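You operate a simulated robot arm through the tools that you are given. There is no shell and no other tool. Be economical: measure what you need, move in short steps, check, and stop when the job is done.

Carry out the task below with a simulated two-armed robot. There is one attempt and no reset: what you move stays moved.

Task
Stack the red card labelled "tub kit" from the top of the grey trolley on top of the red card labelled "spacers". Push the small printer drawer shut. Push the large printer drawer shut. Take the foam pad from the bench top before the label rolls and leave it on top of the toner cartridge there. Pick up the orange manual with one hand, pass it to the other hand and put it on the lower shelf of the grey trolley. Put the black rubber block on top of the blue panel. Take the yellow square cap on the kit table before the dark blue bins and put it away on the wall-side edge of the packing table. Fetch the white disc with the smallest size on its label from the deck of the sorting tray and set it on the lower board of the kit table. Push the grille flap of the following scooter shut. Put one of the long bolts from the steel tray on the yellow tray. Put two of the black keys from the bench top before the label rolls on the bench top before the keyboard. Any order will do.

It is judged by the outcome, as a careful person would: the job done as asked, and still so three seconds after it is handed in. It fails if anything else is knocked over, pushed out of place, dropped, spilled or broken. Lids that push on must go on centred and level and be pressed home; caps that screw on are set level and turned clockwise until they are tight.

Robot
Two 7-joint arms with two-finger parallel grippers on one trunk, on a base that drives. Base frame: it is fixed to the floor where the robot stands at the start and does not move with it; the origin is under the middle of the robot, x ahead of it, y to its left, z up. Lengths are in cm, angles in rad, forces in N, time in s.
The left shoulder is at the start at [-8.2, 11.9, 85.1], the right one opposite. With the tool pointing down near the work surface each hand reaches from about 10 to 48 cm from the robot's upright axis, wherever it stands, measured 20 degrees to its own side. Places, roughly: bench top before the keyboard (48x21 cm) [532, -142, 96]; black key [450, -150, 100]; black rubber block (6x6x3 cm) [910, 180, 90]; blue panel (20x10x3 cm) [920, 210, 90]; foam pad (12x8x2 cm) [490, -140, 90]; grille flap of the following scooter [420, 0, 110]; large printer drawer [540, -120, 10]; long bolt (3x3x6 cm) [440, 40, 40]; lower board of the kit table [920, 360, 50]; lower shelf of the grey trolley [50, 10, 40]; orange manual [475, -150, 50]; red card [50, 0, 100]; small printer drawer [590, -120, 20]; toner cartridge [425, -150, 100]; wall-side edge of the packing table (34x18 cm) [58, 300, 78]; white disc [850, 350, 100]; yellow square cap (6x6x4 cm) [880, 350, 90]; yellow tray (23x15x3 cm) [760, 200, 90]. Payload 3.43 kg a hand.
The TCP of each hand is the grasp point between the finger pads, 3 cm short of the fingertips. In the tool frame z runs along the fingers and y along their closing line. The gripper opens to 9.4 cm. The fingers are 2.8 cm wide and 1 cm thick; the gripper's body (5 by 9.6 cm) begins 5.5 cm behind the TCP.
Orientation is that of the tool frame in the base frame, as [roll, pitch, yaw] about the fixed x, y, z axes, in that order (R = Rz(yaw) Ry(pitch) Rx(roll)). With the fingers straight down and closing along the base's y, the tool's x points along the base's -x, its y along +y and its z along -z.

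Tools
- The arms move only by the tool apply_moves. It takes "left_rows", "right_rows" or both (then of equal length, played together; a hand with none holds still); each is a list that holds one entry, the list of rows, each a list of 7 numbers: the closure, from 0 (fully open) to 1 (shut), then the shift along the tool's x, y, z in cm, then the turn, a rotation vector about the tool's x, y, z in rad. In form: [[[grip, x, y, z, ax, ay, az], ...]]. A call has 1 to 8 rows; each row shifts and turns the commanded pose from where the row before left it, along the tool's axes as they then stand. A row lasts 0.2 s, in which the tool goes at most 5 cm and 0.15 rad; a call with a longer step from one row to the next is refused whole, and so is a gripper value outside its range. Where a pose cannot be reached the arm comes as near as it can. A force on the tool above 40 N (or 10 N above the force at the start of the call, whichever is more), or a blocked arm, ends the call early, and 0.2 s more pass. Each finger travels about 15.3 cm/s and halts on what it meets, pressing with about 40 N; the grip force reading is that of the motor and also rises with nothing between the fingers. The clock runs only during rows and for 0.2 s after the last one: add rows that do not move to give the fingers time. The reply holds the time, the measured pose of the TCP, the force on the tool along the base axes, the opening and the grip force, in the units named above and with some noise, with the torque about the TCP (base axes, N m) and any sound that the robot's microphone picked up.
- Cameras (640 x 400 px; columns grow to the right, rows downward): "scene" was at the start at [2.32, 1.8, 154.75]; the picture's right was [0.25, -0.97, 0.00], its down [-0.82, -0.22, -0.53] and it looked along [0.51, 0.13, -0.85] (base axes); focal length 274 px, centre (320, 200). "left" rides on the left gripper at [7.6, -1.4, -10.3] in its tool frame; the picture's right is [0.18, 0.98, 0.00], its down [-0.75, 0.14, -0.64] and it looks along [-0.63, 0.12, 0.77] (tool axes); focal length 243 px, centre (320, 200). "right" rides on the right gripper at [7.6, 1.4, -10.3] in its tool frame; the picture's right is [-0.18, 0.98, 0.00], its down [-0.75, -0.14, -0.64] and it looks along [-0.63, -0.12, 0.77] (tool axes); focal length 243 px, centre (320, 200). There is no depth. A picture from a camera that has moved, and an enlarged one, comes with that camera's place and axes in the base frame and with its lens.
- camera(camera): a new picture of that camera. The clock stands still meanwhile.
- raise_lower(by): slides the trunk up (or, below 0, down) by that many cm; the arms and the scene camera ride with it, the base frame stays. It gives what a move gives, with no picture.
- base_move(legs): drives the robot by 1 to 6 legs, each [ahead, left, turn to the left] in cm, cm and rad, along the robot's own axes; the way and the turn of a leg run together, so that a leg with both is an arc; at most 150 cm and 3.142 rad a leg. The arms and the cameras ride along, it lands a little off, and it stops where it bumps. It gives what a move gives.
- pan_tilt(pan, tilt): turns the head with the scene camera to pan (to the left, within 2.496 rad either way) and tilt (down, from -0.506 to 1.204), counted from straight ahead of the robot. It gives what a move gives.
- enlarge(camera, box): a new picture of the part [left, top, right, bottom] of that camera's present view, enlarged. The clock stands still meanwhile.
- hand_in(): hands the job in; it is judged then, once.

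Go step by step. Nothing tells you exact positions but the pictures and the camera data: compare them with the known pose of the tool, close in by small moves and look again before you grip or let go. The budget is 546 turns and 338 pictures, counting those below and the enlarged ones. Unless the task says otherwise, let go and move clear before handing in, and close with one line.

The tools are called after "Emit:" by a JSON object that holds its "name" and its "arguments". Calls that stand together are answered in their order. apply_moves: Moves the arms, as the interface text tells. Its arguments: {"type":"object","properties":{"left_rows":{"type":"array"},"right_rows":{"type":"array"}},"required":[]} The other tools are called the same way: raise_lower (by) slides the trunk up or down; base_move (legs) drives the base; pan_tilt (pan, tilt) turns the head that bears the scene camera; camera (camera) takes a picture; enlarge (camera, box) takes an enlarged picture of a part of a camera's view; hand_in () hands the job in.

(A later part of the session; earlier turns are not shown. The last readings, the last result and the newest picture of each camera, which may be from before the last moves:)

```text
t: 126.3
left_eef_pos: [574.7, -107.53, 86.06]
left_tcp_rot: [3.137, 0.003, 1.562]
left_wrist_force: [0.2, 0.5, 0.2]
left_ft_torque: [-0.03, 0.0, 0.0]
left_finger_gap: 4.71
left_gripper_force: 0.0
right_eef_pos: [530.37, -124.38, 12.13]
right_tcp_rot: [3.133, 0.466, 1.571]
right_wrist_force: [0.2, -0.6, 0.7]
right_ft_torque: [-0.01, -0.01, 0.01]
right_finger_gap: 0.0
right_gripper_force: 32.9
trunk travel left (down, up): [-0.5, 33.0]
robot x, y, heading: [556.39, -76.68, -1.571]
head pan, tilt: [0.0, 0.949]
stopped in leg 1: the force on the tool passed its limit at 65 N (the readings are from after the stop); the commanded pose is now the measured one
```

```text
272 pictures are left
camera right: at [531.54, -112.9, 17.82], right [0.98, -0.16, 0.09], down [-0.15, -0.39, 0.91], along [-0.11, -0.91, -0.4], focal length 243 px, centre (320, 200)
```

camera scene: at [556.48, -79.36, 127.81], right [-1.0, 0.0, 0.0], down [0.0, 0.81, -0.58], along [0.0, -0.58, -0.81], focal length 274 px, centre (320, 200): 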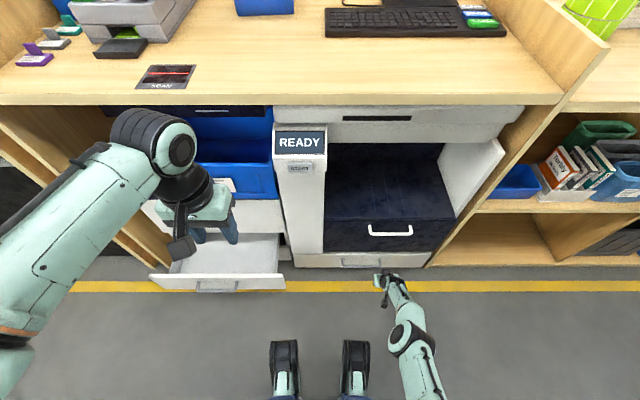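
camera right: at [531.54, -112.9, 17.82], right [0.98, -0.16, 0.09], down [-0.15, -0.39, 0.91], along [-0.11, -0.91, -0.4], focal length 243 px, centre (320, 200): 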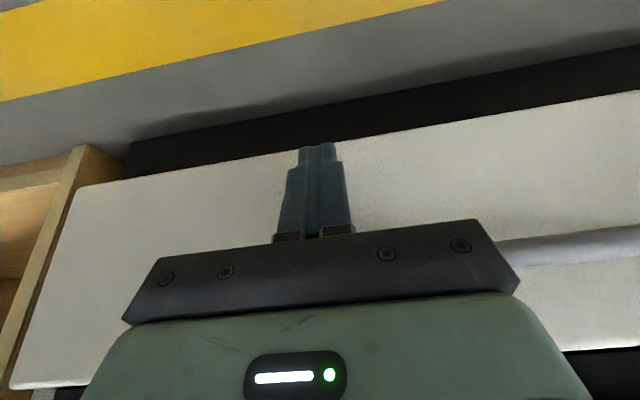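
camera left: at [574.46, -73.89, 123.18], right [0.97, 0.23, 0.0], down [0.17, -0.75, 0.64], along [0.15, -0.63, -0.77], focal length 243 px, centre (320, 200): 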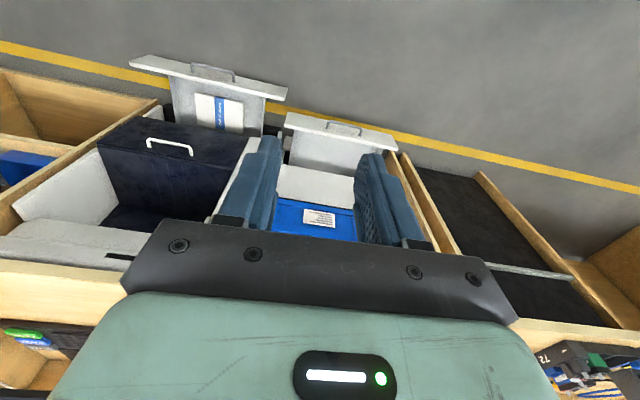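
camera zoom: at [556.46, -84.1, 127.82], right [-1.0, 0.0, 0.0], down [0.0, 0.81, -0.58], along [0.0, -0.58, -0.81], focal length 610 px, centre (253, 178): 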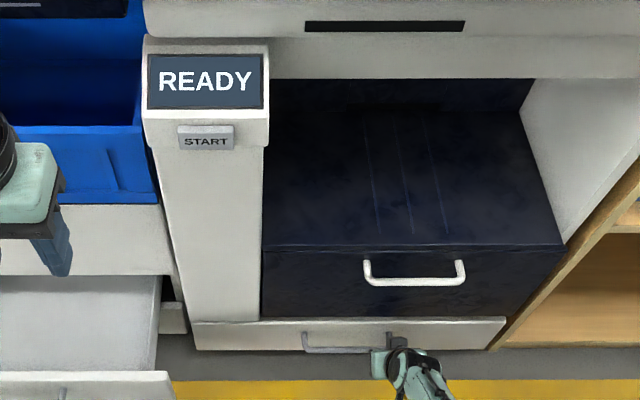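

Large drawer hit its stop — shut. Back off and move left to the small drawer.

Emit:
{"name": "base_move", "arguments": {"legs": [[-16, 0, 0], [0, 58, 0]]}}

Emit:
{"name": "camera", "arguments": {"camera": "right"}}

Emit:
{"name": "camera", "arguments": {"camera": "scene"}}

```text
t: 132.9
left_eef_pos: [633.12, -91.66, 85.98]
left_tcp_rot: [3.14, 0.002, 1.564]
left_wrist_force: [-0.3, -0.3, 0.2]
left_ft_torque: [0.02, -0.01, 0.0]
left_finger_gap: 4.7
left_gripper_force: 0.1
right_eef_pos: [588.61, -108.48, 11.93]
right_tcp_rot: [3.132, 0.465, 1.571]
right_wrist_force: [0.0, 0.2, -0.5]
right_ft_torque: [-0.02, -0.02, -0.01]
right_finger_gap: 0.0
right_gripper_force: 33.6
trunk travel left (down, up): [-0.5, 33.0]
robot x, y, heading: [614.62, -60.18, -1.571]
head pan, tilt: [0.0, 0.949]
```

```text
271 pictures are left
camera right: at [589.81, -97.1, 17.82], right [0.98, -0.16, 0.09], down [-0.15, -0.39, 0.91], along [-0.11, -0.91, -0.4], focal length 243 px, centre (320, 200)
```

right: 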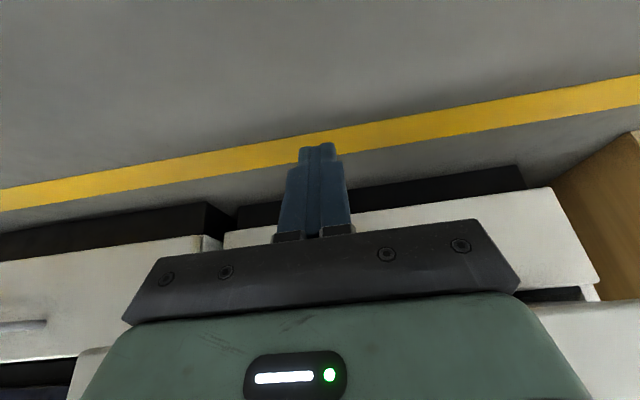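

```text
270 pictures are left
camera scene: at [614.72, -68.29, 127.82], right [-1.0, 0.0, 0.0], down [0.0, 0.81, -0.58], along [0.0, -0.58, -0.81], focal length 274 px, centre (320, 200)
```

scene: 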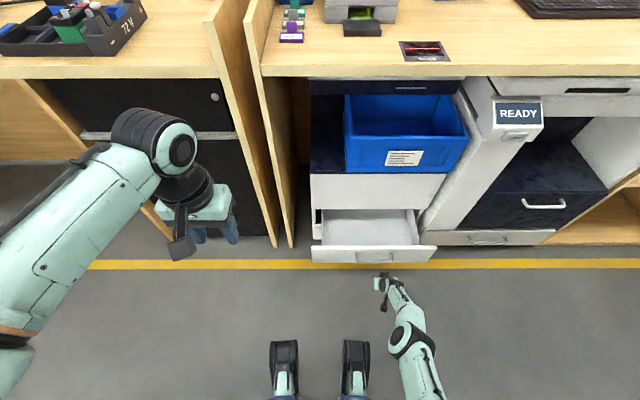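

The small drawer sits higher than the hand. Raise the hand and pull back a bit to see its panel.

Emit:
{"name": "apply_moves", "arguments": {"right_rows": [[[1, 4.0, 0, -2.0, 0, 0, 0], [1, 4.0, 0, -2.0, 0, 0, 0], [1, -2.2, 0, -4.4, 0, 0, 0], [1, -2.2, 0, -4.4, 0, 0, 0], [1, -2.2, 0, -4.4, 0, 0, 0], [1, -2.2, 0, -4.4, 0, 0, 0]]]}}

Emit:
{"name": "camera", "arguments": {"camera": "right"}}

```text
t: 134.3
left_eef_pos: [632.96, -91.53, 86.03]
left_tcp_rot: [3.139, 0.001, 1.561]
left_wrist_force: [0.0, -0.2, 0.8]
left_ft_torque: [-0.01, -0.01, -0.01]
left_finger_gap: 4.66
left_gripper_force: 0.0
right_eef_pos: [588.26, -99.54, 31.61]
right_tcp_rot: [3.133, 0.467, 1.573]
right_wrist_force: [0.7, 0.1, 0.3]
right_ft_torque: [-0.01, -0.02, -0.02]
right_finger_gap: 0.02
right_gripper_force: 33.2
trunk travel left (down, up): [-0.5, 33.0]
robot x, y, heading: [614.82, -60.56, -1.572]
head pan, tilt: [0.0, 0.949]
```

```text
269 pictures are left
camera right: at [589.57, -88.14, 37.33], right [0.98, -0.16, 0.09], down [-0.15, -0.39, 0.91], along [-0.11, -0.91, -0.4], focal length 243 px, centre (320, 200)
```

right: 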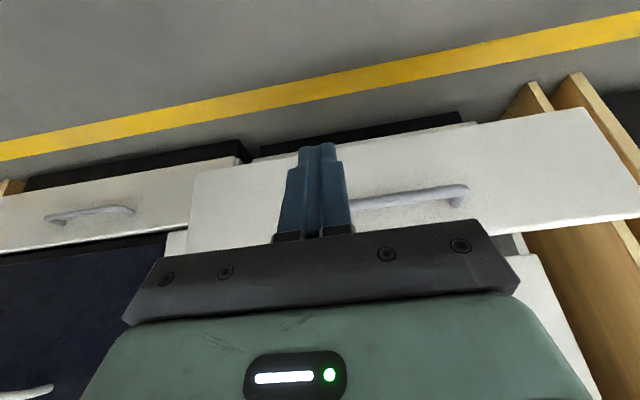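

Small drawer panel spans z 19–32 at y≈-114. Set tip at z≈25 and drive forward.

Emit:
{"name": "apply_moves", "arguments": {"right_rows": [[[1, -1.9, 0, 2.9, 0, 0, 0], [1, -1.9, 0, 2.9, 0, 0, 0]]]}}

Emit:
{"name": "base_move", "arguments": {"legs": [[14, 0, 0]]}}

Emit:
{"name": "camera", "arguments": {"camera": "scene"}}

Emit:
{"name": "camera", "arguments": {"camera": "right"}}

```text
t: 134.9
left_eef_pos: [632.92, -91.64, 85.92]
left_tcp_rot: [3.139, 0.001, 1.561]
left_wrist_force: [0.2, 0.0, 0.1]
left_ft_torque: [0.02, 0.0, -0.01]
left_finger_gap: 4.69
left_gripper_force: 0.0
right_eef_pos: [588.35, -105.53, 28.26]
right_tcp_rot: [3.133, 0.464, 1.572]
right_wrist_force: [0.0, -0.1, -0.1]
right_ft_torque: [0.03, 0.01, -0.03]
right_finger_gap: 0.0
right_gripper_force: 32.5
trunk travel left (down, up): [-0.5, 33.0]
robot x, y, heading: [614.74, -60.44, -1.577]
head pan, tilt: [0.0, 0.949]
```

```text
t: 136.2
left_eef_pos: [632.93, -105.42, 86.11]
left_tcp_rot: [3.137, 0.001, 1.564]
left_wrist_force: [0.7, -0.3, 1.0]
left_ft_torque: [0.04, -0.01, -0.01]
left_finger_gap: 4.68
left_gripper_force: 0.0
right_eef_pos: [588.36, -119.36, 28.29]
right_tcp_rot: [3.134, 0.466, 1.573]
right_wrist_force: [-0.1, -0.2, -0.3]
right_ft_torque: [0.0, -0.02, 0.01]
right_finger_gap: 0.02
right_gripper_force: 33.5
trunk travel left (down, up): [-0.5, 33.0]
robot x, y, heading: [614.63, -74.2, -1.569]
head pan, tilt: [0.0, 0.949]
```

```text
268 pictures are left
camera scene: at [614.69, -82.14, 127.81], right [-1.0, 0.0, 0.0], down [0.0, 0.81, -0.58], along [0.0, -0.58, -0.81], focal length 274 px, centre (320, 200)
```

scene: 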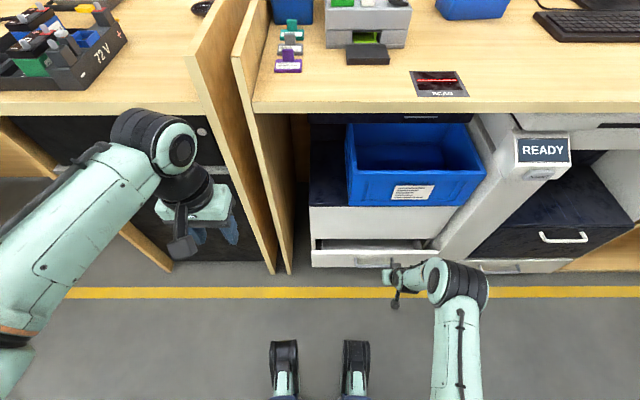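

```text
267 pictures are left
camera right: at [589.51, -107.95, 33.99], right [0.98, -0.16, 0.09], down [-0.15, -0.39, 0.91], along [-0.11, -0.91, -0.4], focal length 243 px, centre (320, 200)
```

right: 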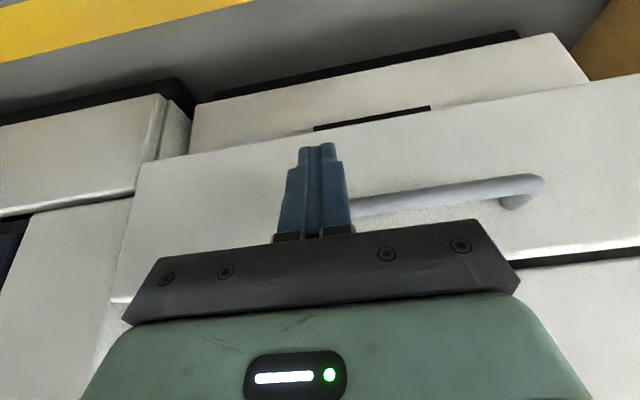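

Still a few cm open; push on.

Emit:
{"name": "base_move", "arguments": {"legs": [[8, 0, 0]]}}

Emit:
{"name": "enlarge", "arguments": {"camera": "scene", "box": [260, 120, 500, 300]}}

```text
t: 137.4
left_eef_pos: [632.82, -113.82, 85.96]
left_tcp_rot: [3.14, 0.001, 1.563]
left_wrist_force: [0.9, -0.2, -0.3]
left_ft_torque: [0.01, -0.01, 0.0]
left_finger_gap: 4.7
left_gripper_force: 0.1
right_eef_pos: [588.24, -126.43, 27.47]
right_tcp_rot: [3.132, 0.436, 1.571]
right_wrist_force: [0.6, 0.6, 0.4]
right_ft_torque: [0.01, 0.01, -0.05]
right_finger_gap: 0.0
right_gripper_force: 32.6
trunk travel left (down, up): [-0.5, 33.0]
robot x, y, heading: [614.64, -82.55, -1.572]
head pan, tilt: [0.0, 0.949]
stopped in leg 1: the force on the tool passed its limit at 42 N (the readings are from after the stop); the commanded pose is now the measured one
```

```text
2.22 times, centred on (380, 210) of scene
camera zoom: at [614.67, -90.53, 127.82], right [-1.0, 0.0, 0.0], down [0.0, 0.81, -0.58], along [0.0, -0.58, -0.81], focal length 610 px, centre (187, 178)
```

zoom: 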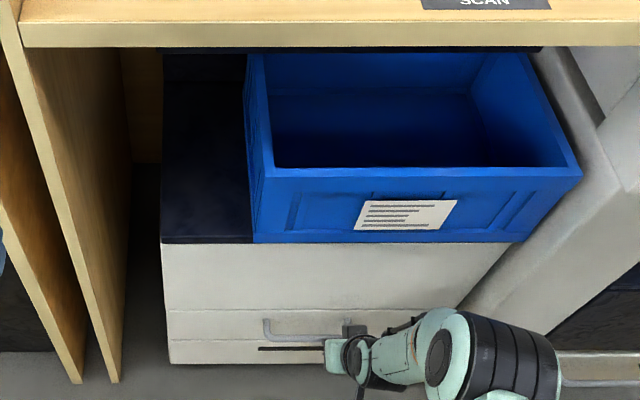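

Small drawer shut. Back away and raise the right hand, then the trunk.

Emit:
{"name": "base_move", "arguments": {"legs": [[-22, 0, 0]]}}

Emit:
{"name": "apply_moves", "arguments": {"right_rows": [[[0.5, 0, 0, 0, 0, 0.145, 0], [0.5, 0, 0, 0, 0, 0.145, 0], [0.5, 0, 0, 0, 0, 0.145, 0], [0.5, 3, 0, -4, 0, 0, 0], [0.5, 3, 0, -4, 0, 0, 0], [0.5, 3, 0, -4, 0, 0, 0], [0.5, 3, 0, -4, 0, 0, 0], [0.5, 0, 0, -5, 0, 0, 0]]]}}

Emit:
{"name": "apply_moves", "arguments": {"right_rows": [[[0.5, 0, 0, -5, 0, 0, 0], [0.5, 0, 0, -5, 0, 0, 0], [0.5, 0, 0, -5, 0, 0, 0], [0.5, 0, 0, -5, 0, 0, 0], [0.5, 0, 0, -5, 0, 0, 0], [0.5, 0, 0, -5, 0, 0, 0], [0.5, 0, 0, -5, 0, 0, 0]]]}}

Emit:
{"name": "raise_lower", "arguments": {"by": 27}}

Emit:
{"name": "base_move", "arguments": {"legs": [[0, -150, 0], [0, -8, 0]]}}

Emit:
{"name": "camera", "arguments": {"camera": "scene"}}

```text
t: 139.1
left_eef_pos: [632.93, -92.16, 86.0]
left_tcp_rot: [3.139, 0.003, 1.561]
left_wrist_force: [0.5, 0.0, 0.4]
left_ft_torque: [0.03, -0.01, -0.01]
left_finger_gap: 4.7
left_gripper_force: 0.0
right_eef_pos: [588.31, -104.71, 27.48]
right_tcp_rot: [3.131, 0.435, 1.569]
right_wrist_force: [1.2, 0.3, -0.5]
right_ft_torque: [0.0, -0.05, 0.02]
right_finger_gap: 0.0
right_gripper_force: 32.5
trunk travel left (down, up): [-0.5, 33.0]
robot x, y, heading: [614.98, -61.04, -1.577]
head pan, tilt: [0.0, 0.949]
```

```text
t: 140.9
left_eef_pos: [632.85, -92.1, 85.99]
left_tcp_rot: [3.139, 0.001, 1.561]
left_wrist_force: [-0.1, 0.6, 0.1]
left_ft_torque: [0.01, 0.01, 0.0]
left_finger_gap: 4.69
left_gripper_force: 0.0
right_eef_pos: [587.85, -92.67, 48.62]
right_tcp_rot: [3.133, -0.001, 1.573]
right_wrist_force: [0.1, 0.7, -1.1]
right_ft_torque: [0.01, 0.02, 0.0]
right_finger_gap: 4.7
right_gripper_force: 0.2
trunk travel left (down, up): [-0.5, 33.0]
robot x, y, heading: [614.52, -61.36, -1.577]
head pan, tilt: [0.0, 0.949]
```

```text
t: 142.5
left_eef_pos: [632.87, -92.21, 85.94]
left_tcp_rot: [3.138, 0.002, 1.56]
left_wrist_force: [-0.5, -0.7, 0.2]
left_ft_torque: [0.02, 0.01, 0.02]
left_finger_gap: 4.72
left_gripper_force: 0.1
right_eef_pos: [587.64, -92.9, 83.48]
right_tcp_rot: [3.132, -0.002, 1.573]
right_wrist_force: [0.3, -1.1, 0.7]
right_ft_torque: [0.02, 0.0, 0.01]
right_finger_gap: 4.71
right_gripper_force: 0.0
trunk travel left (down, up): [-0.5, 33.0]
robot x, y, heading: [614.41, -60.61, -1.578]
head pan, tilt: [0.0, 0.949]
```

```text
t: 145.3
left_eef_pos: [632.9, -92.08, 112.93]
left_tcp_rot: [3.139, 0.001, 1.562]
left_wrist_force: [0.7, 0.7, 0.4]
left_ft_torque: [-0.02, -0.01, 0.0]
left_finger_gap: 4.7
left_gripper_force: 0.0
right_eef_pos: [587.66, -92.73, 110.54]
right_tcp_rot: [3.13, -0.001, 1.57]
right_wrist_force: [-0.5, 0.7, 0.0]
right_ft_torque: [0.0, 0.03, 0.0]
right_finger_gap: 4.72
right_gripper_force: 0.1
trunk travel left (down, up): [-27.5, 6.0]
robot x, y, heading: [615.0, -60.79, -1.576]
head pan, tilt: [0.0, 0.949]
```

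```text
t: 159.3
left_eef_pos: [478.84, -93.31, 112.95]
left_tcp_rot: [3.138, 0.002, 1.59]
left_wrist_force: [0.8, -0.5, 0.3]
left_ft_torque: [-0.02, -0.01, -0.03]
left_finger_gap: 4.7
left_gripper_force: 0.1
right_eef_pos: [433.59, -95.35, 110.47]
right_tcp_rot: [3.132, 0.0, 1.604]
right_wrist_force: [0.1, 0.0, -0.5]
right_ft_torque: [0.0, -0.02, 0.02]
right_finger_gap: 4.69
right_gripper_force: 0.2
trunk travel left (down, up): [-27.5, 6.0]
robot x, y, heading: [459.7, -62.64, -1.541]
head pan, tilt: [0.0, 0.949]
```

```text
265 pictures are left
camera scene: at [459.87, -65.61, 155.2], right [-1.0, -0.02, 0.0], down [-0.02, 0.81, -0.58], along [0.01, -0.58, -0.81], focal length 274 px, centre (320, 200)
```

scene: 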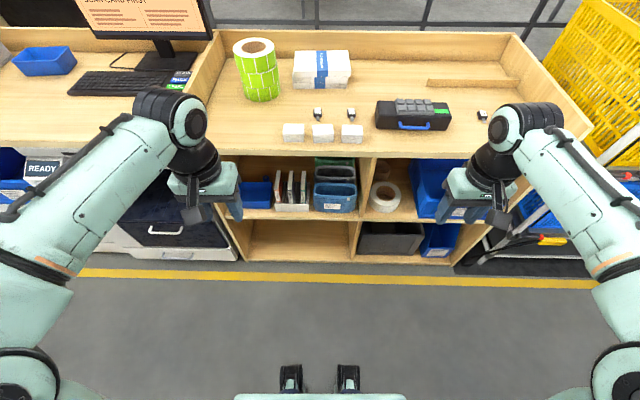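

Emit:
{"name": "base_move", "arguments": {"legs": [[0, 0, -0.03], [38, 3, 0]]}}

Emit:
{"name": "camera", "arguments": {"camera": "scene"}}

```text
t: 162.1
left_eef_pos: [480.83, -132.02, 112.99]
left_tcp_rot: [3.138, 0.003, 1.559]
left_wrist_force: [0.5, -0.4, 0.9]
left_ft_torque: [0.01, 0.0, -0.03]
left_finger_gap: 4.73
left_gripper_force: 0.0
right_eef_pos: [435.45, -132.74, 110.4]
right_tcp_rot: [3.131, 0.0, 1.575]
right_wrist_force: [0.1, -1.4, -0.3]
right_ft_torque: [0.02, 0.0, 0.0]
right_finger_gap: 4.7
right_gripper_force: 0.2
trunk travel left (down, up): [-27.5, 6.0]
robot x, y, heading: [462.5, -100.91, -1.578]
head pan, tilt: [0.0, 0.949]
```

```text
264 pictures are left
camera scene: at [462.62, -103.75, 155.2], right [-1.0, 0.01, 0.0], down [0.0, 0.81, -0.58], along [0.0, -0.58, -0.81], focal length 274 px, centre (320, 200)
```

scene: 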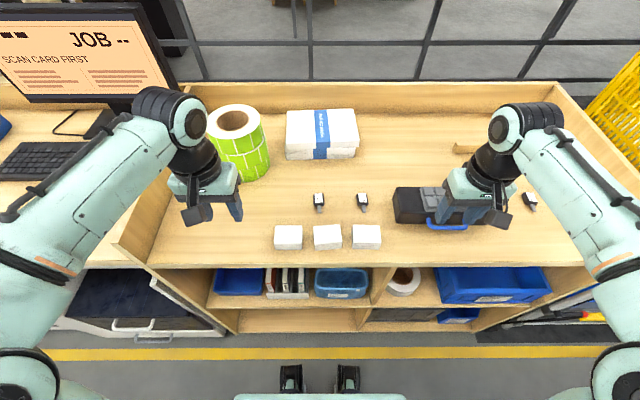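

Emit:
{"name": "enlarge", "arguments": {"camera": "scene", "box": [270, 170, 390, 245]}}

```text
5.33 times, centred on (330, 208) of scene
camera zoom: at [462.62, -103.75, 155.2], right [-1.0, 0.01, 0.0], down [0.0, 0.81, -0.58], along [0.0, -0.58, -0.81], focal length 1463 px, centre (267, 160)
```

zoom: 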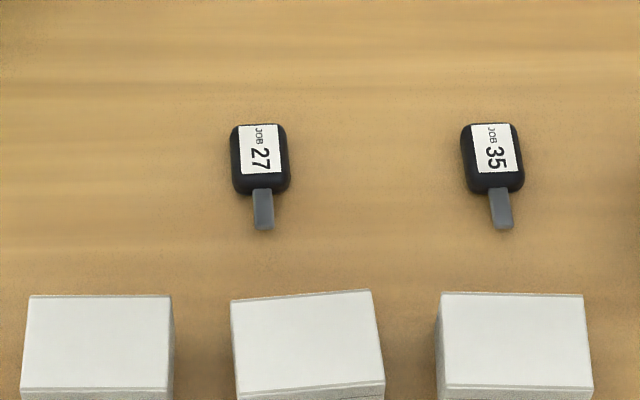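

Key 27 head ≈ (463.0, -147.8), key 35 ≈ (451.1, -147.8). Left hand takes key 27 first.

Emit:
{"name": "apply_moves", "arguments": {"left_rows": [[[0.45, -3.1, -3.55, 0, 0, 0, 0], [0.45, -3.1, -3.55, 0, 0, 0, 0], [0.45, -3.1, -3.55, 0, 0, 0, 0], [0.45, -3.1, -3.55, 0, 0, 0, 0], [0.45, -3.1, -3.55, 0, 0, 0, 0.012], [0.45, 0, 0, 4.5, 0, 0, 0], [0.45, 0, 0, 4.5, 0, 0, 0], [0.45, 0, 0, 3, 0, 0, 0]]]}}

Emit:
{"name": "camera", "arguments": {"camera": "left"}}

Emit:
{"name": "camera", "arguments": {"camera": "scene"}}

```text
t: 163.9
left_eef_pos: [463.02, -144.57, 99.83]
left_tcp_rot: [3.139, 0.003, 1.55]
left_wrist_force: [0.3, -0.3, 0.2]
left_ft_torque: [0.0, -0.02, 0.0]
left_finger_gap: 5.18
left_gripper_force: 0.1
left hand out of reach, approached as far as the arm can: row 5
right_eef_pos: [435.55, -132.62, 110.54]
right_tcp_rot: [3.132, -0.001, 1.574]
right_wrist_force: [0.2, -0.2, 0.0]
right_ft_torque: [-0.02, 0.01, 0.0]
right_finger_gap: 4.7
right_gripper_force: 0.0
trunk travel left (down, up): [-27.5, 6.0]
robot x, y, heading: [462.48, -100.69, -1.579]
head pan, tilt: [0.0, 0.949]
```

```text
262 pictures are left
camera left: at [461.71, -136.81, 110.03], right [0.99, 0.16, 0.0], down [0.12, -0.76, 0.64], along [0.11, -0.64, -0.77], focal length 243 px, centre (320, 200)
```

left: 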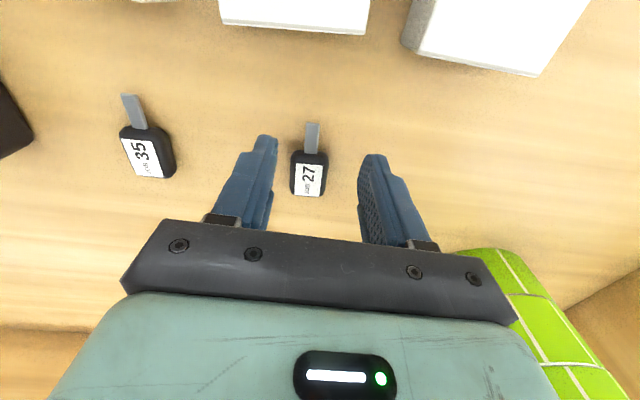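

```text
261 pictures are left
camera scene: at [462.63, -103.72, 155.2], right [-1.0, 0.01, 0.0], down [0.0, 0.81, -0.58], along [0.0, -0.58, -0.81], focal length 274 px, centre (320, 200)
```

scene: 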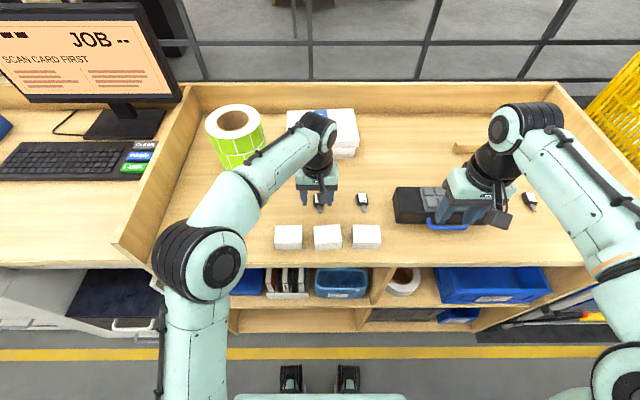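

Slightly short; tilt forward to reach the key.

Emit:
{"name": "apply_moves", "arguments": {"left_rows": [[[0.45, 0, 0, 0, 0, -0.133, 0], [0.45, 0, 0, 0, 0, -0.133, 0], [0.45, 0, 0, 0, 0, -0.133, 0], [0.45, -1.75, 0, 0.74, 0, 0, 0], [0.45, 0, 0, 0, 0, 0, 0]]]}}

Emit:
{"name": "camera", "arguments": {"camera": "left"}}

```text
t: 165.1
left_eef_pos: [462.89, -146.27, 99.93]
left_tcp_rot: [3.14, 0.403, 1.548]
left_wrist_force: [-0.6, 0.3, 0.3]
left_ft_torque: [-0.02, -0.02, 0.03]
left_finger_gap: 5.17
left_gripper_force: 0.1
right_eef_pos: [435.49, -132.58, 110.53]
right_tcp_rot: [3.132, 0.0, 1.575]
right_wrist_force: [0.2, 0.3, 0.2]
right_ft_torque: [-0.03, 0.01, -0.01]
right_finger_gap: 4.7
right_gripper_force: 0.1
trunk travel left (down, up): [-27.5, 6.0]
robot x, y, heading: [462.71, -100.7, -1.572]
head pan, tilt: [0.0, 0.949]
```

```text
260 pictures are left
camera left: at [461.62, -135.24, 106.27], right [0.99, 0.15, -0.07], down [0.13, -0.45, 0.89], along [0.1, -0.88, -0.46], focal length 243 px, centre (320, 200)
```

left: 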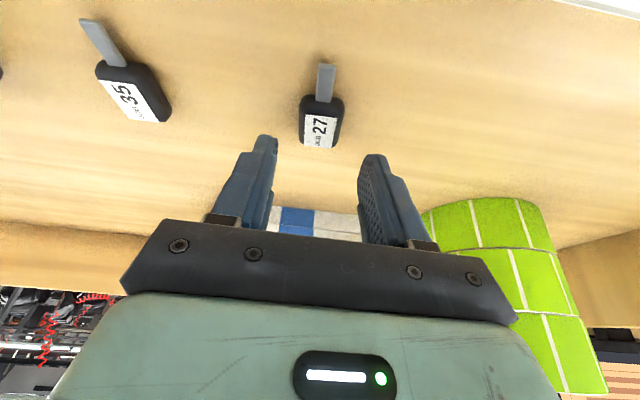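

Emit:
{"name": "apply_moves", "arguments": {"left_rows": [[[0.45, 0.6, 0.1, 1.4, 0, 0, 0], [0.45, 0.6, 0, 1.4, 0, 0, 0], [0.45, 0, 0, 0, 0, 0, 0]]]}}

Emit:
{"name": "enlarge", "arguments": {"camera": "left", "box": [220, 80, 420, 205]}}

Emit:
{"name": "enlarge", "arguments": {"camera": "scene", "box": [270, 170, 390, 245]}}

```text
t: 165.9
left_eef_pos: [462.92, -146.31, 96.8]
left_tcp_rot: [3.139, 0.401, 1.548]
left_wrist_force: [0.2, -0.5, -0.8]
left_ft_torque: [0.03, 0.0, -0.01]
left_finger_gap: 5.17
left_gripper_force: 0.0
right_eef_pos: [435.52, -132.64, 110.6]
right_tcp_rot: [3.132, 0.001, 1.573]
right_wrist_force: [0.0, 0.7, -0.4]
right_ft_torque: [0.01, 0.02, 0.0]
right_finger_gap: 4.67
right_gripper_force: 0.0
trunk travel left (down, up): [-27.5, 6.0]
robot x, y, heading: [462.64, -101.12, -1.575]
head pan, tilt: [0.0, 0.949]
```

```text
3.20 times, centred on (320, 142) of left
camera zoom: at [461.71, -135.28, 103.23], right [0.99, 0.15, -0.07], down [0.13, -0.45, 0.89], along [0.1, -0.88, -0.46], focal length 776 px, centre (320, 384)
```

zoom: 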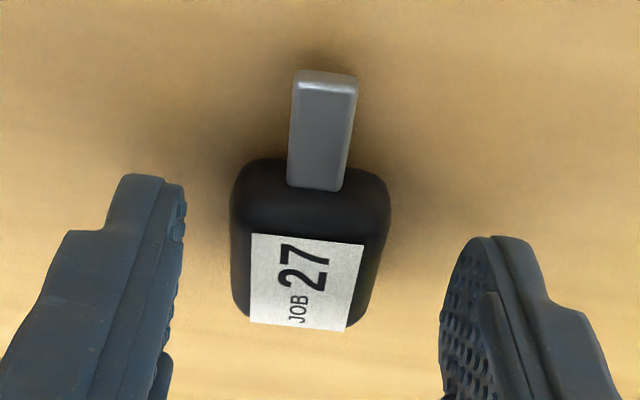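

```text
5.33 times, centred on (330, 208) of scene
camera zoom: at [462.62, -103.72, 155.21], right [-1.0, 0.01, 0.0], down [0.0, 0.81, -0.58], along [0.0, -0.58, -0.81], focal length 1463 px, centre (267, 160)
```

zoom: 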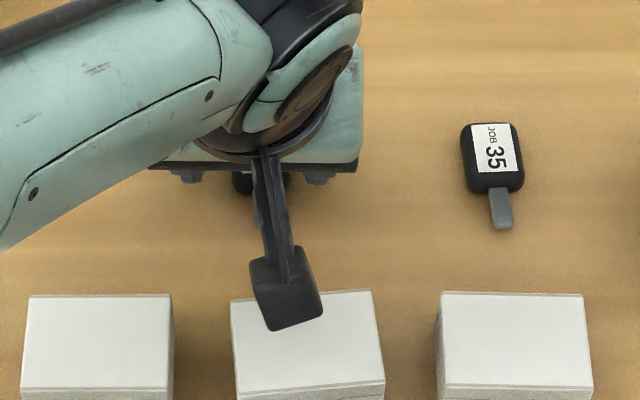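

Emit:
{"name": "apply_moves", "arguments": {"left_rows": [[[0.45, 0.14, 0, 0.33, 0, 0, 0], [0.7, 0, 0, 0, 0, 0, 0], [1, 0, 0, 0, 0, 0, 0], [1, 0, 0, 0, 0, 0, 0], [1, -1, 0, -2.5, 0, 0, 0], [1, -1, 0, -2.5, 0, 0, 0]]]}}

Emit:
{"name": "enlarge", "arguments": {"camera": "left", "box": [220, 80, 420, 205]}}

```text
t: 167.3
left_eef_pos: [463.1, -146.09, 101.93]
left_tcp_rot: [3.138, 0.4, 1.545]
left_wrist_force: [0.2, -0.6, -0.2]
left_ft_torque: [0.01, 0.0, 0.02]
left_finger_gap: 2.84
left_gripper_force: 40.5
right_eef_pos: [435.5, -132.64, 110.48]
right_tcp_rot: [3.131, 0.0, 1.575]
right_wrist_force: [-0.1, -0.1, 0.1]
right_ft_torque: [-0.01, -0.03, 0.0]
right_finger_gap: 4.7
right_gripper_force: 0.0
trunk travel left (down, up): [-27.5, 6.0]
robot x, y, heading: [462.36, -101.12, -1.571]
head pan, tilt: [0.0, 0.949]
```

```text
3.20 times, centred on (320, 142) of left
camera zoom: at [461.74, -135.09, 108.25], right [0.99, 0.15, -0.07], down [0.13, -0.45, 0.89], along [0.1, -0.88, -0.46], focal length 776 px, centre (320, 384)
```

zoom: 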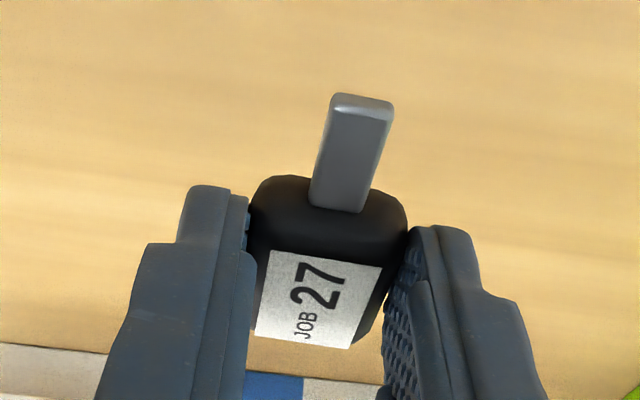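

Key 27 held. Move the left hand clear and bring the right hand over key 35.

Emit:
{"name": "apply_moves", "arguments": {"left_rows": [[[1, 1.24, 3.4, -2.7, 0, 0, 0], [1, 1.24, 3.4, -2.7, 0, 0, 0], [1, 1.24, 3.4, -2.7, 0, 0, 0], [1, 1.24, 3.4, -2.7, 0, 0, 0], [1, 1.24, 3.4, -2.7, 0, 0, 0]]]}}

Emit:
{"name": "apply_moves", "arguments": {"right_rows": [[[0.45, 0, 0, 0, 0, -0.133, 0], [0.45, 0, 0, 0, 0, -0.133, 0], [0.45, 0, 0, 0, 0, -0.133, 0], [0.45, -2.5, 3.12, 1.06, 0, 0, 0], [0.45, -2.5, 3.12, 1.06, 0, 0, 0], [0.45, -2.5, 3.12, 1.06, 0, 0, 0], [0.45, -2.5, 3.12, 1.06, 0, 0, 0], [0.45, -2.5, 3.12, 1.06, 0, 0, 0]]]}}

Emit:
{"name": "apply_moves", "arguments": {"right_rows": [[[0.45, 1.4, 0, 3.2, 0, 0, 0], [0.45, 1.4, 0, 3.2, 0, 0, 0], [0.45, 1.4, 0, 3.2, 0, 0, 0], [0.45, 0, 0, 0, 0, 0, 0]]]}}

Emit:
{"name": "camera", "arguments": {"camera": "right"}}

```text
t: 168.5
left_eef_pos: [480.19, -135.47, 111.81]
left_tcp_rot: [3.137, 0.401, 1.547]
left_wrist_force: [0.2, -0.5, 0.2]
left_ft_torque: [0.0, 0.02, 0.03]
left_finger_gap: 2.86
left_gripper_force: 39.9
right_eef_pos: [435.63, -132.65, 110.51]
right_tcp_rot: [3.132, 0.002, 1.574]
right_wrist_force: [0.4, 0.4, 0.5]
right_ft_torque: [-0.04, 0.02, 0.0]
right_finger_gap: 4.7
right_gripper_force: 0.1
trunk travel left (down, up): [-27.5, 6.0]
robot x, y, heading: [462.69, -100.74, -1.581]
head pan, tilt: [0.0, 0.949]
```

```text
t: 170.3
left_eef_pos: [480.12, -135.61, 111.87]
left_tcp_rot: [3.141, 0.401, 1.547]
left_wrist_force: [-0.1, 0.2, -0.1]
left_ft_torque: [-0.01, 0.01, 0.0]
left_finger_gap: 2.84
left_gripper_force: 40.3
right_eef_pos: [451.2, -146.36, 110.8]
right_tcp_rot: [3.13, 0.397, 1.569]
right_wrist_force: [0.4, -0.5, 0.8]
right_ft_torque: [0.03, 0.0, -0.01]
right_finger_gap: 5.17
right_gripper_force: 0.0
trunk travel left (down, up): [-27.5, 6.0]
robot x, y, heading: [462.66, -100.65, -1.572]
head pan, tilt: [0.0, 0.949]
```

```text
t: 171.3
left_eef_pos: [480.1, -135.37, 111.82]
left_tcp_rot: [3.138, 0.401, 1.549]
left_wrist_force: [0.5, -0.6, -0.3]
left_ft_torque: [0.02, 0.04, -0.01]
left_finger_gap: 2.85
left_gripper_force: 40.3
right_eef_pos: [451.18, -146.08, 100.01]
right_tcp_rot: [3.131, 0.397, 1.569]
right_wrist_force: [0.1, -0.5, 0.5]
right_ft_torque: [-0.01, 0.0, -0.01]
right_finger_gap: 5.15
right_gripper_force: 0.1
trunk travel left (down, up): [-27.5, 6.0]
robot x, y, heading: [462.53, -100.99, -1.576]
head pan, tilt: [0.0, 0.949]
```

```text
256 pictures are left
camera right: at [452.45, -135.17, 106.56], right [0.98, -0.17, 0.08], down [-0.15, -0.45, 0.88], along [-0.11, -0.88, -0.46], focal length 243 px, centre (320, 200)
```

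right: 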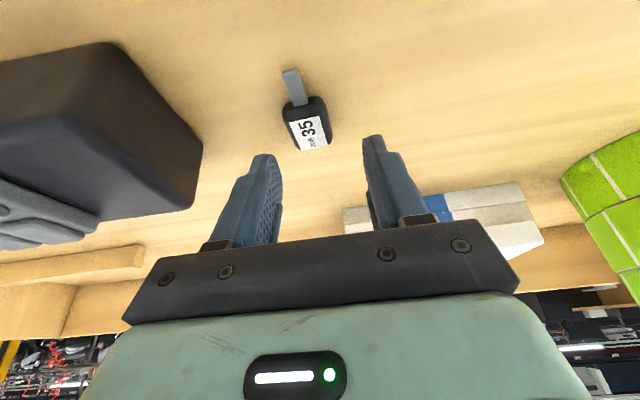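

Emit:
{"name": "apply_moves", "arguments": {"right_rows": [[[0.45, 0.65, -0.4, 1.5, 0, 0, 0], [0.45, 0.7, -0.1, 1.65, 0, 0, 0], [0.45, 0, 0, 0, 0, 0, 0]]]}}

Emit:
{"name": "enlarge", "arguments": {"camera": "right", "box": [220, 80, 420, 205]}}

```text
t: 172.1
left_eef_pos: [480.18, -135.5, 111.9]
left_tcp_rot: [3.139, 0.401, 1.548]
left_wrist_force: [-0.7, 0.8, 0.0]
left_ft_torque: [0.0, 0.0, 0.02]
left_finger_gap: 2.83
left_gripper_force: 39.9
right_eef_pos: [450.77, -146.13, 96.66]
right_tcp_rot: [3.132, 0.401, 1.57]
right_wrist_force: [0.1, 0.6, -0.3]
right_ft_torque: [0.05, 0.01, 0.04]
right_finger_gap: 5.18
right_gripper_force: 0.0
trunk travel left (down, up): [-27.5, 6.0]
robot x, y, heading: [462.61, -101.1, -1.581]
head pan, tilt: [0.0, 0.949]
```

```text
3.20 times, centred on (320, 142) of right
camera zoom: at [451.97, -135.1, 103.12], right [0.98, -0.17, 0.08], down [-0.15, -0.45, 0.88], along [-0.11, -0.88, -0.46], focal length 776 px, centre (320, 384)
```

zoom: 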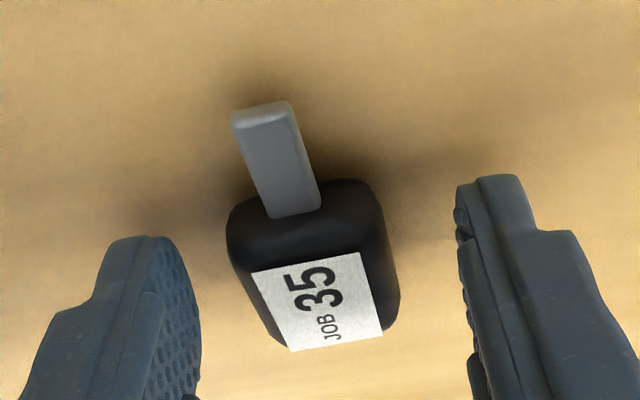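

Emit:
{"name": "apply_moves", "arguments": {"right_rows": [[[0.45, 0.1, 0, 0.25, 0, 0, 0], [0.7, 0, 0, 0, 0, 0, 0], [1, 0, 0, 0, 0, 0, 0], [1, 0, 0, 0, 0, 0, 0], [1, -1.5, 0, -4, 0, 0, 0], [1, -1.5, 0, -4, 0, 0, 0], [1, -1.0, 0, -3, 0, 0, 0]]]}}

Emit:
{"name": "enlarge", "arguments": {"camera": "right", "box": [220, 80, 420, 205]}}

```text
t: 173.7
left_eef_pos: [479.98, -135.54, 111.84]
left_tcp_rot: [3.138, 0.401, 1.549]
left_wrist_force: [0.2, -0.2, -0.9]
left_ft_torque: [0.03, 0.0, 0.02]
left_finger_gap: 2.84
left_gripper_force: 39.7
right_eef_pos: [450.64, -145.41, 107.99]
right_tcp_rot: [3.132, 0.4, 1.569]
right_wrist_force: [0.6, -0.4, -0.1]
right_ft_torque: [-0.02, -0.03, -0.02]
right_finger_gap: 2.87
right_gripper_force: 39.9
trunk travel left (down, up): [-27.5, 6.0]
robot x, y, heading: [462.69, -100.84, -1.574]
head pan, tilt: [0.0, 0.949]
```

```text
3.20 times, centred on (320, 142) of right
camera zoom: at [451.8, -134.43, 114.47], right [0.98, -0.17, 0.08], down [-0.15, -0.45, 0.88], along [-0.11, -0.88, -0.46], focal length 776 px, centre (320, 384)
```

zoom: 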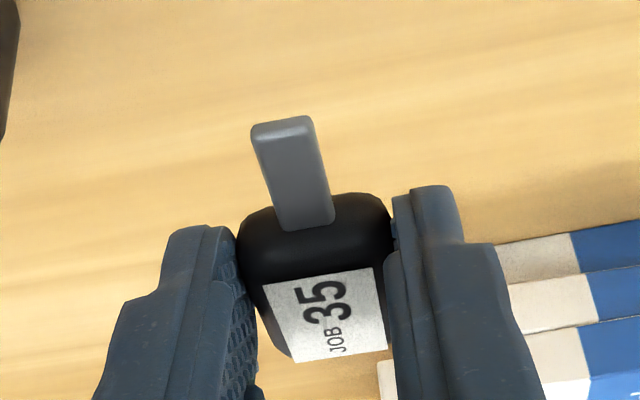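

Both keys held. Retract, back off and drive to the keyboard bench.

Emit:
{"name": "apply_moves", "arguments": {"right_rows": [[[1, 2.3, -3, -1.9, 0, 0, 0], [1, 2.3, -3, -1.9, 0, 0, 0], [1, 2.3, -3, -1.5, 0, 0, 0], [1, 2.3, -3, -1.5, 0, 0, 0]]]}}

Emit:
{"name": "base_move", "arguments": {"legs": [[-32, 0, 0], [0, 70, 0]]}}

Emit:
{"name": "camera", "arguments": {"camera": "scene"}}

```text
t: 174.7
left_eef_pos: [480.06, -135.42, 111.82]
left_tcp_rot: [3.138, 0.401, 1.546]
left_wrist_force: [-0.5, 1.1, -0.6]
left_ft_torque: [0.06, 0.02, 0.02]
left_finger_gap: 2.84
left_gripper_force: 40.1
right_eef_pos: [438.47, -134.32, 110.7]
right_tcp_rot: [3.132, 0.4, 1.568]
right_wrist_force: [0.3, 0.7, 0.9]
right_ft_torque: [0.01, 0.01, 0.04]
right_finger_gap: 2.87
right_gripper_force: 39.3
trunk travel left (down, up): [-27.5, 6.0]
robot x, y, heading: [462.67, -100.69, -1.576]
head pan, tilt: [0.0, 0.949]
```

```text
t: 182.8
left_eef_pos: [548.43, -103.68, 111.87]
left_tcp_rot: [3.139, 0.4, 1.552]
left_wrist_force: [0.2, 0.1, -1.0]
left_ft_torque: [-0.01, 0.01, -0.02]
left_finger_gap: 2.86
left_gripper_force: 40.0
right_eef_pos: [506.86, -102.84, 110.66]
right_tcp_rot: [3.132, 0.397, 1.573]
right_wrist_force: [0.0, -0.4, -0.8]
right_ft_torque: [0.01, -0.01, 0.0]
right_finger_gap: 2.87
right_gripper_force: 40.2
trunk travel left (down, up): [-27.5, 6.0]
robot x, y, heading: [530.72, -69.0, -1.578]
head pan, tilt: [0.0, 0.949]
```

```text
253 pictures are left
camera scene: at [530.85, -71.95, 155.2], right [-1.0, 0.0, 0.0], down [0.0, 0.81, -0.58], along [0.0, -0.58, -0.81], focal length 274 px, centre (320, 200)
```

scene: 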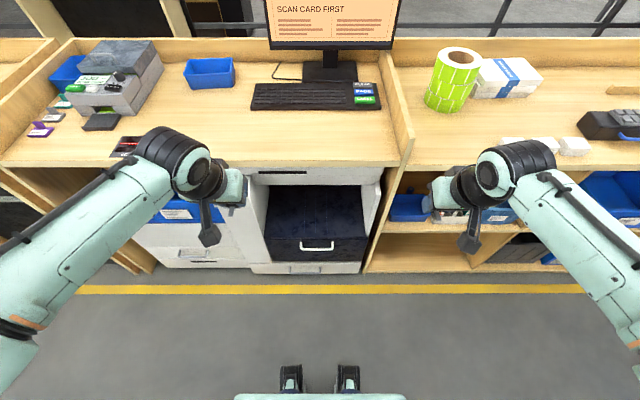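

Emit:
{"name": "base_move", "arguments": {"legs": [[0, 13, 0.005], [30, 0, 0]]}}

Emit:
{"name": "camera", "arguments": {"camera": "scene"}}

Emit:
{"name": "camera", "arguments": {"camera": "right"}}

```text
t: 186.4
left_eef_pos: [561.39, -133.34, 111.9]
left_tcp_rot: [3.137, 0.401, 1.546]
left_wrist_force: [0.0, -0.1, -0.9]
left_ft_torque: [0.03, -0.01, 0.02]
left_finger_gap: 2.87
left_gripper_force: 39.9
right_eef_pos: [519.93, -132.31, 110.69]
right_tcp_rot: [3.131, 0.397, 1.568]
right_wrist_force: [-0.4, -0.2, -0.1]
right_ft_torque: [-0.01, 0.01, -0.02]
right_finger_gap: 2.85
right_gripper_force: 39.4
trunk travel left (down, up): [-27.5, 6.0]
robot x, y, heading: [543.88, -98.31, -1.577]
head pan, tilt: [0.0, 0.949]
stopped in leg 2: the robot was blocked; the commanded pose is now the measured one
```

```text
252 pictures are left
camera scene: at [543.97, -101.46, 155.21], right [-1.0, 0.01, 0.0], down [0.0, 0.81, -0.58], along [0.0, -0.58, -0.81], focal length 274 px, centre (320, 200)
```

scene: 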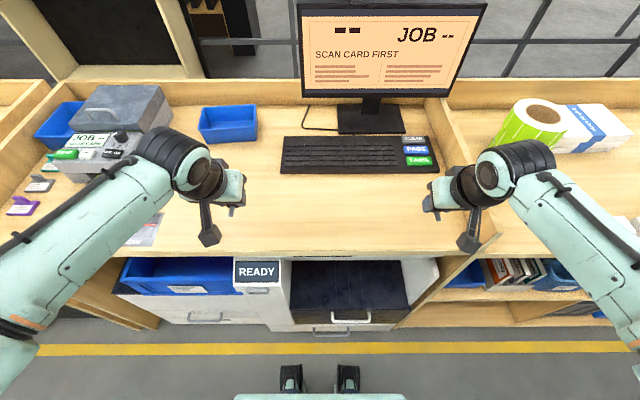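

```text
251 pictures are left
camera right: at [521.15, -121.33, 117.26], right [0.98, -0.17, 0.08], down [-0.15, -0.45, 0.88], along [-0.11, -0.88, -0.46], focal length 243 px, centre (320, 200)
```

right: 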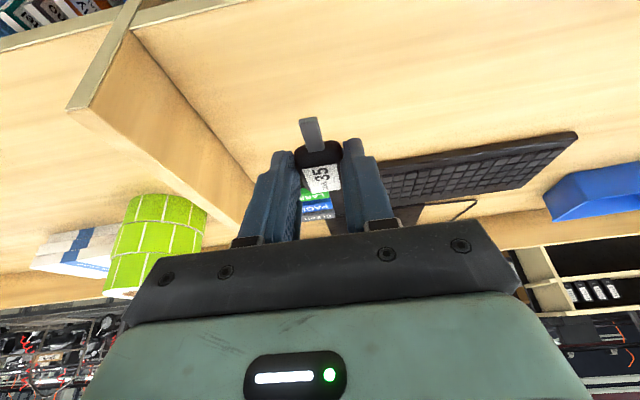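

Lower both keys toward the bench top before the keyboard.

Emit:
{"name": "apply_moves", "arguments": {"right_rows": [[[1, -2.5, 1, 1.05, 0, 0, 0], [1, -2.5, 1, 1.05, 0, 0, 0], [1, -2.4, 1, 1.0, 0, 0, 0], [1, 0, 0, 0, 0, 0, 0], [1, 1.17, 0, 2.77, 0, 0, 0], [1, 1.17, 0, 2.77, 0, 0, 0], [1, 1.17, 0, 2.77, 0, 0, 0]]], "left_rows": [[[1, -1.6, -3.2, 0.67, 0, 0, 0], [1, -1.6, -3.2, 0.67, 0, 0, 0], [1, -1.6, -3.2, 0.67, 0, 0, 0], [1, -1.6, -3.2, 0.67, 0, 0, 0], [1, 1.3, 0, 3.07, 0, 0, 0], [1, 1.3, 0, 3.07, 0, 0, 0], [1, 1.3, 0, 3.07, 0, 0, 0]]]}}

Emit:
{"name": "camera", "arguments": {"camera": "scene"}}

Emit:
{"name": "camera", "arguments": {"camera": "left"}}

Emit:
{"name": "camera", "arguments": {"camera": "right"}}

```text
t: 188.0
left_eef_pos: [548.64, -140.02, 101.71]
left_tcp_rot: [3.139, 0.401, 1.546]
left_wrist_force: [-0.1, 0.1, -0.7]
left_ft_torque: [-0.01, 0.02, -0.03]
left_finger_gap: 2.87
left_gripper_force: 39.6
right_eef_pos: [523.18, -140.17, 101.72]
right_tcp_rot: [3.132, 0.402, 1.569]
right_wrist_force: [0.3, -0.2, -0.8]
right_ft_torque: [0.0, 0.02, 0.03]
right_finger_gap: 2.86
right_gripper_force: 40.4
trunk travel left (down, up): [-27.5, 6.0]
robot x, y, heading: [543.57, -98.52, -1.572]
head pan, tilt: [0.0, 0.949]
```

```text
250 pictures are left
camera scene: at [543.99, -101.58, 155.2], right [-1.0, 0.01, 0.0], down [0.0, 0.81, -0.58], along [0.0, -0.58, -0.81], focal length 274 px, centre (320, 200)
```

scene: 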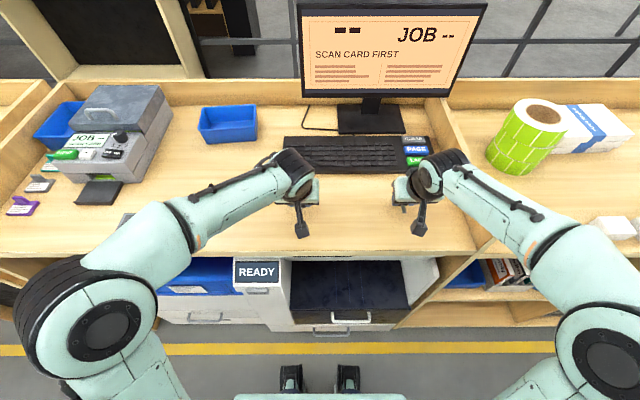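

```text
249 pictures are left
camera left: at [547.36, -128.97, 108.09], right [0.99, 0.15, -0.07], down [0.13, -0.45, 0.89], along [0.1, -0.88, -0.46], focal length 243 px, centre (320, 200)
```

left: 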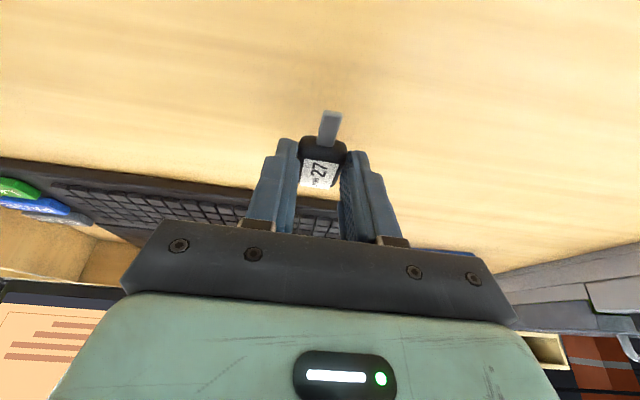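

```text
248 pictures are left
camera right: at [524.36, -129.18, 108.21], right [0.98, -0.17, 0.08], down [-0.15, -0.45, 0.88], along [-0.11, -0.88, -0.46], focal length 243 px, centre (320, 200)
```

right: 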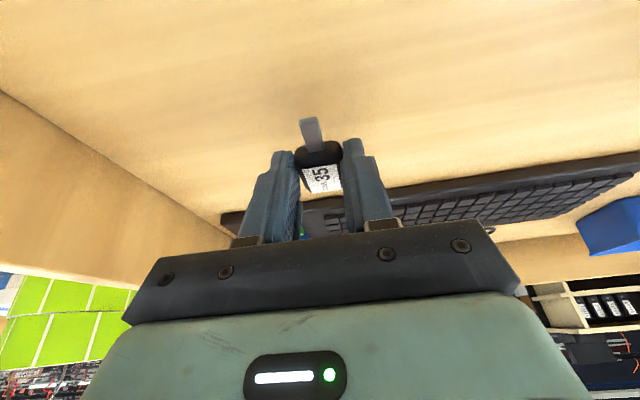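

Emit:
{"name": "apply_moves", "arguments": {"right_rows": [[[1, 0.19, 0, 0.46, 0, 0, 0], [1, 0.19, 0, 0.46, 0, 0, 0], [1, 0.19, 0, 0.46, 0, 0, 0], [1, 0.19, 0, 0.46, 0, 0, 0]]], "left_rows": [[[1, 0.19, 0, 0.46, 0, 0, 0], [1, 0.19, 0, 0.46, 0, 0, 0], [1, 0.19, 0, 0.46, 0, 0, 0], [1, 0.19, 0, 0.46, 0, 0, 0]]]}}

Emit:
{"name": "camera", "arguments": {"camera": "left"}}

```text
t: 189.0
left_eef_pos: [548.51, -139.93, 99.86]
left_tcp_rot: [3.138, 0.403, 1.547]
left_wrist_force: [-0.7, 0.6, 0.1]
left_ft_torque: [0.01, -0.01, 0.02]
left_finger_gap: 2.86
left_gripper_force: 40.5
right_eef_pos: [523.11, -140.44, 99.75]
right_tcp_rot: [3.131, 0.398, 1.569]
right_wrist_force: [0.2, 0.5, -0.1]
right_ft_torque: [0.05, 0.04, 0.02]
right_finger_gap: 2.89
right_gripper_force: 39.7
trunk travel left (down, up): [-27.5, 6.0]
robot x, y, heading: [543.72, -98.68, -1.573]
head pan, tilt: [0.0, 0.949]
```

```text
247 pictures are left
camera left: at [547.28, -128.93, 106.17], right [0.99, 0.15, -0.07], down [0.13, -0.45, 0.89], along [0.1, -0.88, -0.46], focal length 243 px, centre (320, 200)
```

left: 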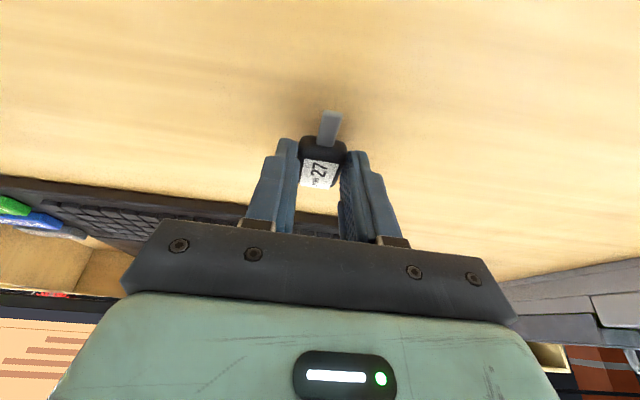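

Emit:
{"name": "apply_moves", "arguments": {"right_rows": [[[1, 0.39, 0, 0.92, 0, 0, 0], [1, 0.39, 0, 0.92, 0, 0, 0], [1, 0.19, 0, 0.46, 0, 0, 0], [1, 0.12, 0, 0.28, 0, 0, 0]]], "left_rows": [[[1, 0.39, 0, 0.92, 0, 0, 0], [1, 0.39, 0, 0.92, 0, 0, 0], [1, 0.19, 0, 0.46, 0, 0, 0], [1, 0.12, 0, 0.28, 0, 0, 0]]]}}

Emit:
{"name": "enlarge", "arguments": {"camera": "left", "box": [220, 80, 420, 205]}}

Emit:
{"name": "enlarge", "arguments": {"camera": "right", "box": [220, 80, 420, 205]}}

```text
t: 189.8
left_eef_pos: [548.43, -140.25, 98.5]
left_tcp_rot: [-3.137, 0.428, 1.55]
left_wrist_force: [2.0, 2.4, 15.5]
left_ft_torque: [0.12, -0.13, -0.01]
left_finger_gap: 2.84
left_gripper_force: 40.4
right_eef_pos: [523.21, -140.48, 98.25]
right_tcp_rot: [3.13, 0.424, 1.57]
right_wrist_force: [0.0, 7.2, 16.0]
right_ft_torque: [0.24, 0.31, -0.14]
right_finger_gap: 2.85
right_gripper_force: 39.9
trunk travel left (down, up): [-27.5, 6.0]
robot x, y, heading: [543.62, -98.56, -1.579]
head pan, tilt: [0.0, 0.949]
stopped in row 4 (left hand): the force on the tool passed its limit at 42 N (the readings are from after the stop); the commanded pose is now the measured one
```

```text
3.20 times, centred on (320, 142) of left
camera zoom: at [547.32, -128.92, 104.58], right [0.99, 0.14, -0.08], down [0.14, -0.42, 0.9], along [0.09, -0.89, -0.44], focal length 776 px, centre (320, 384)
```

zoom: 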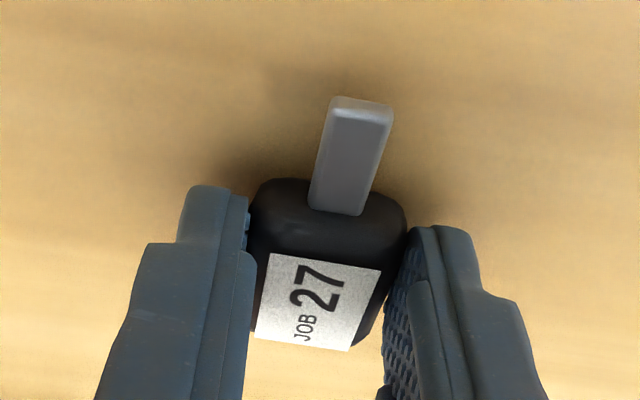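

```text
3.20 times, centred on (320, 142) of right
camera zoom: at [524.33, -129.32, 104.58], right [0.98, -0.16, 0.09], down [-0.15, -0.42, 0.89], along [-0.11, -0.89, -0.44], focal length 776 px, centre (320, 384)
```

zoom: 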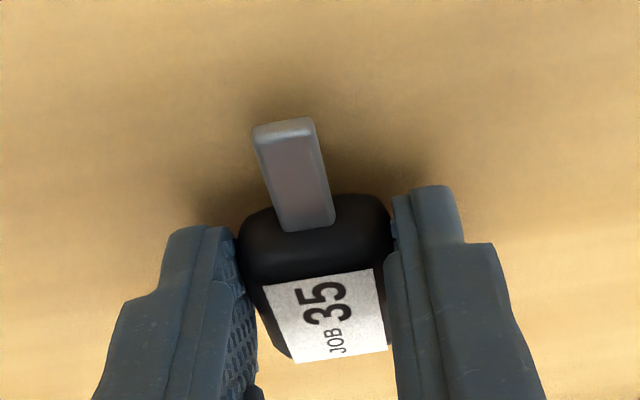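

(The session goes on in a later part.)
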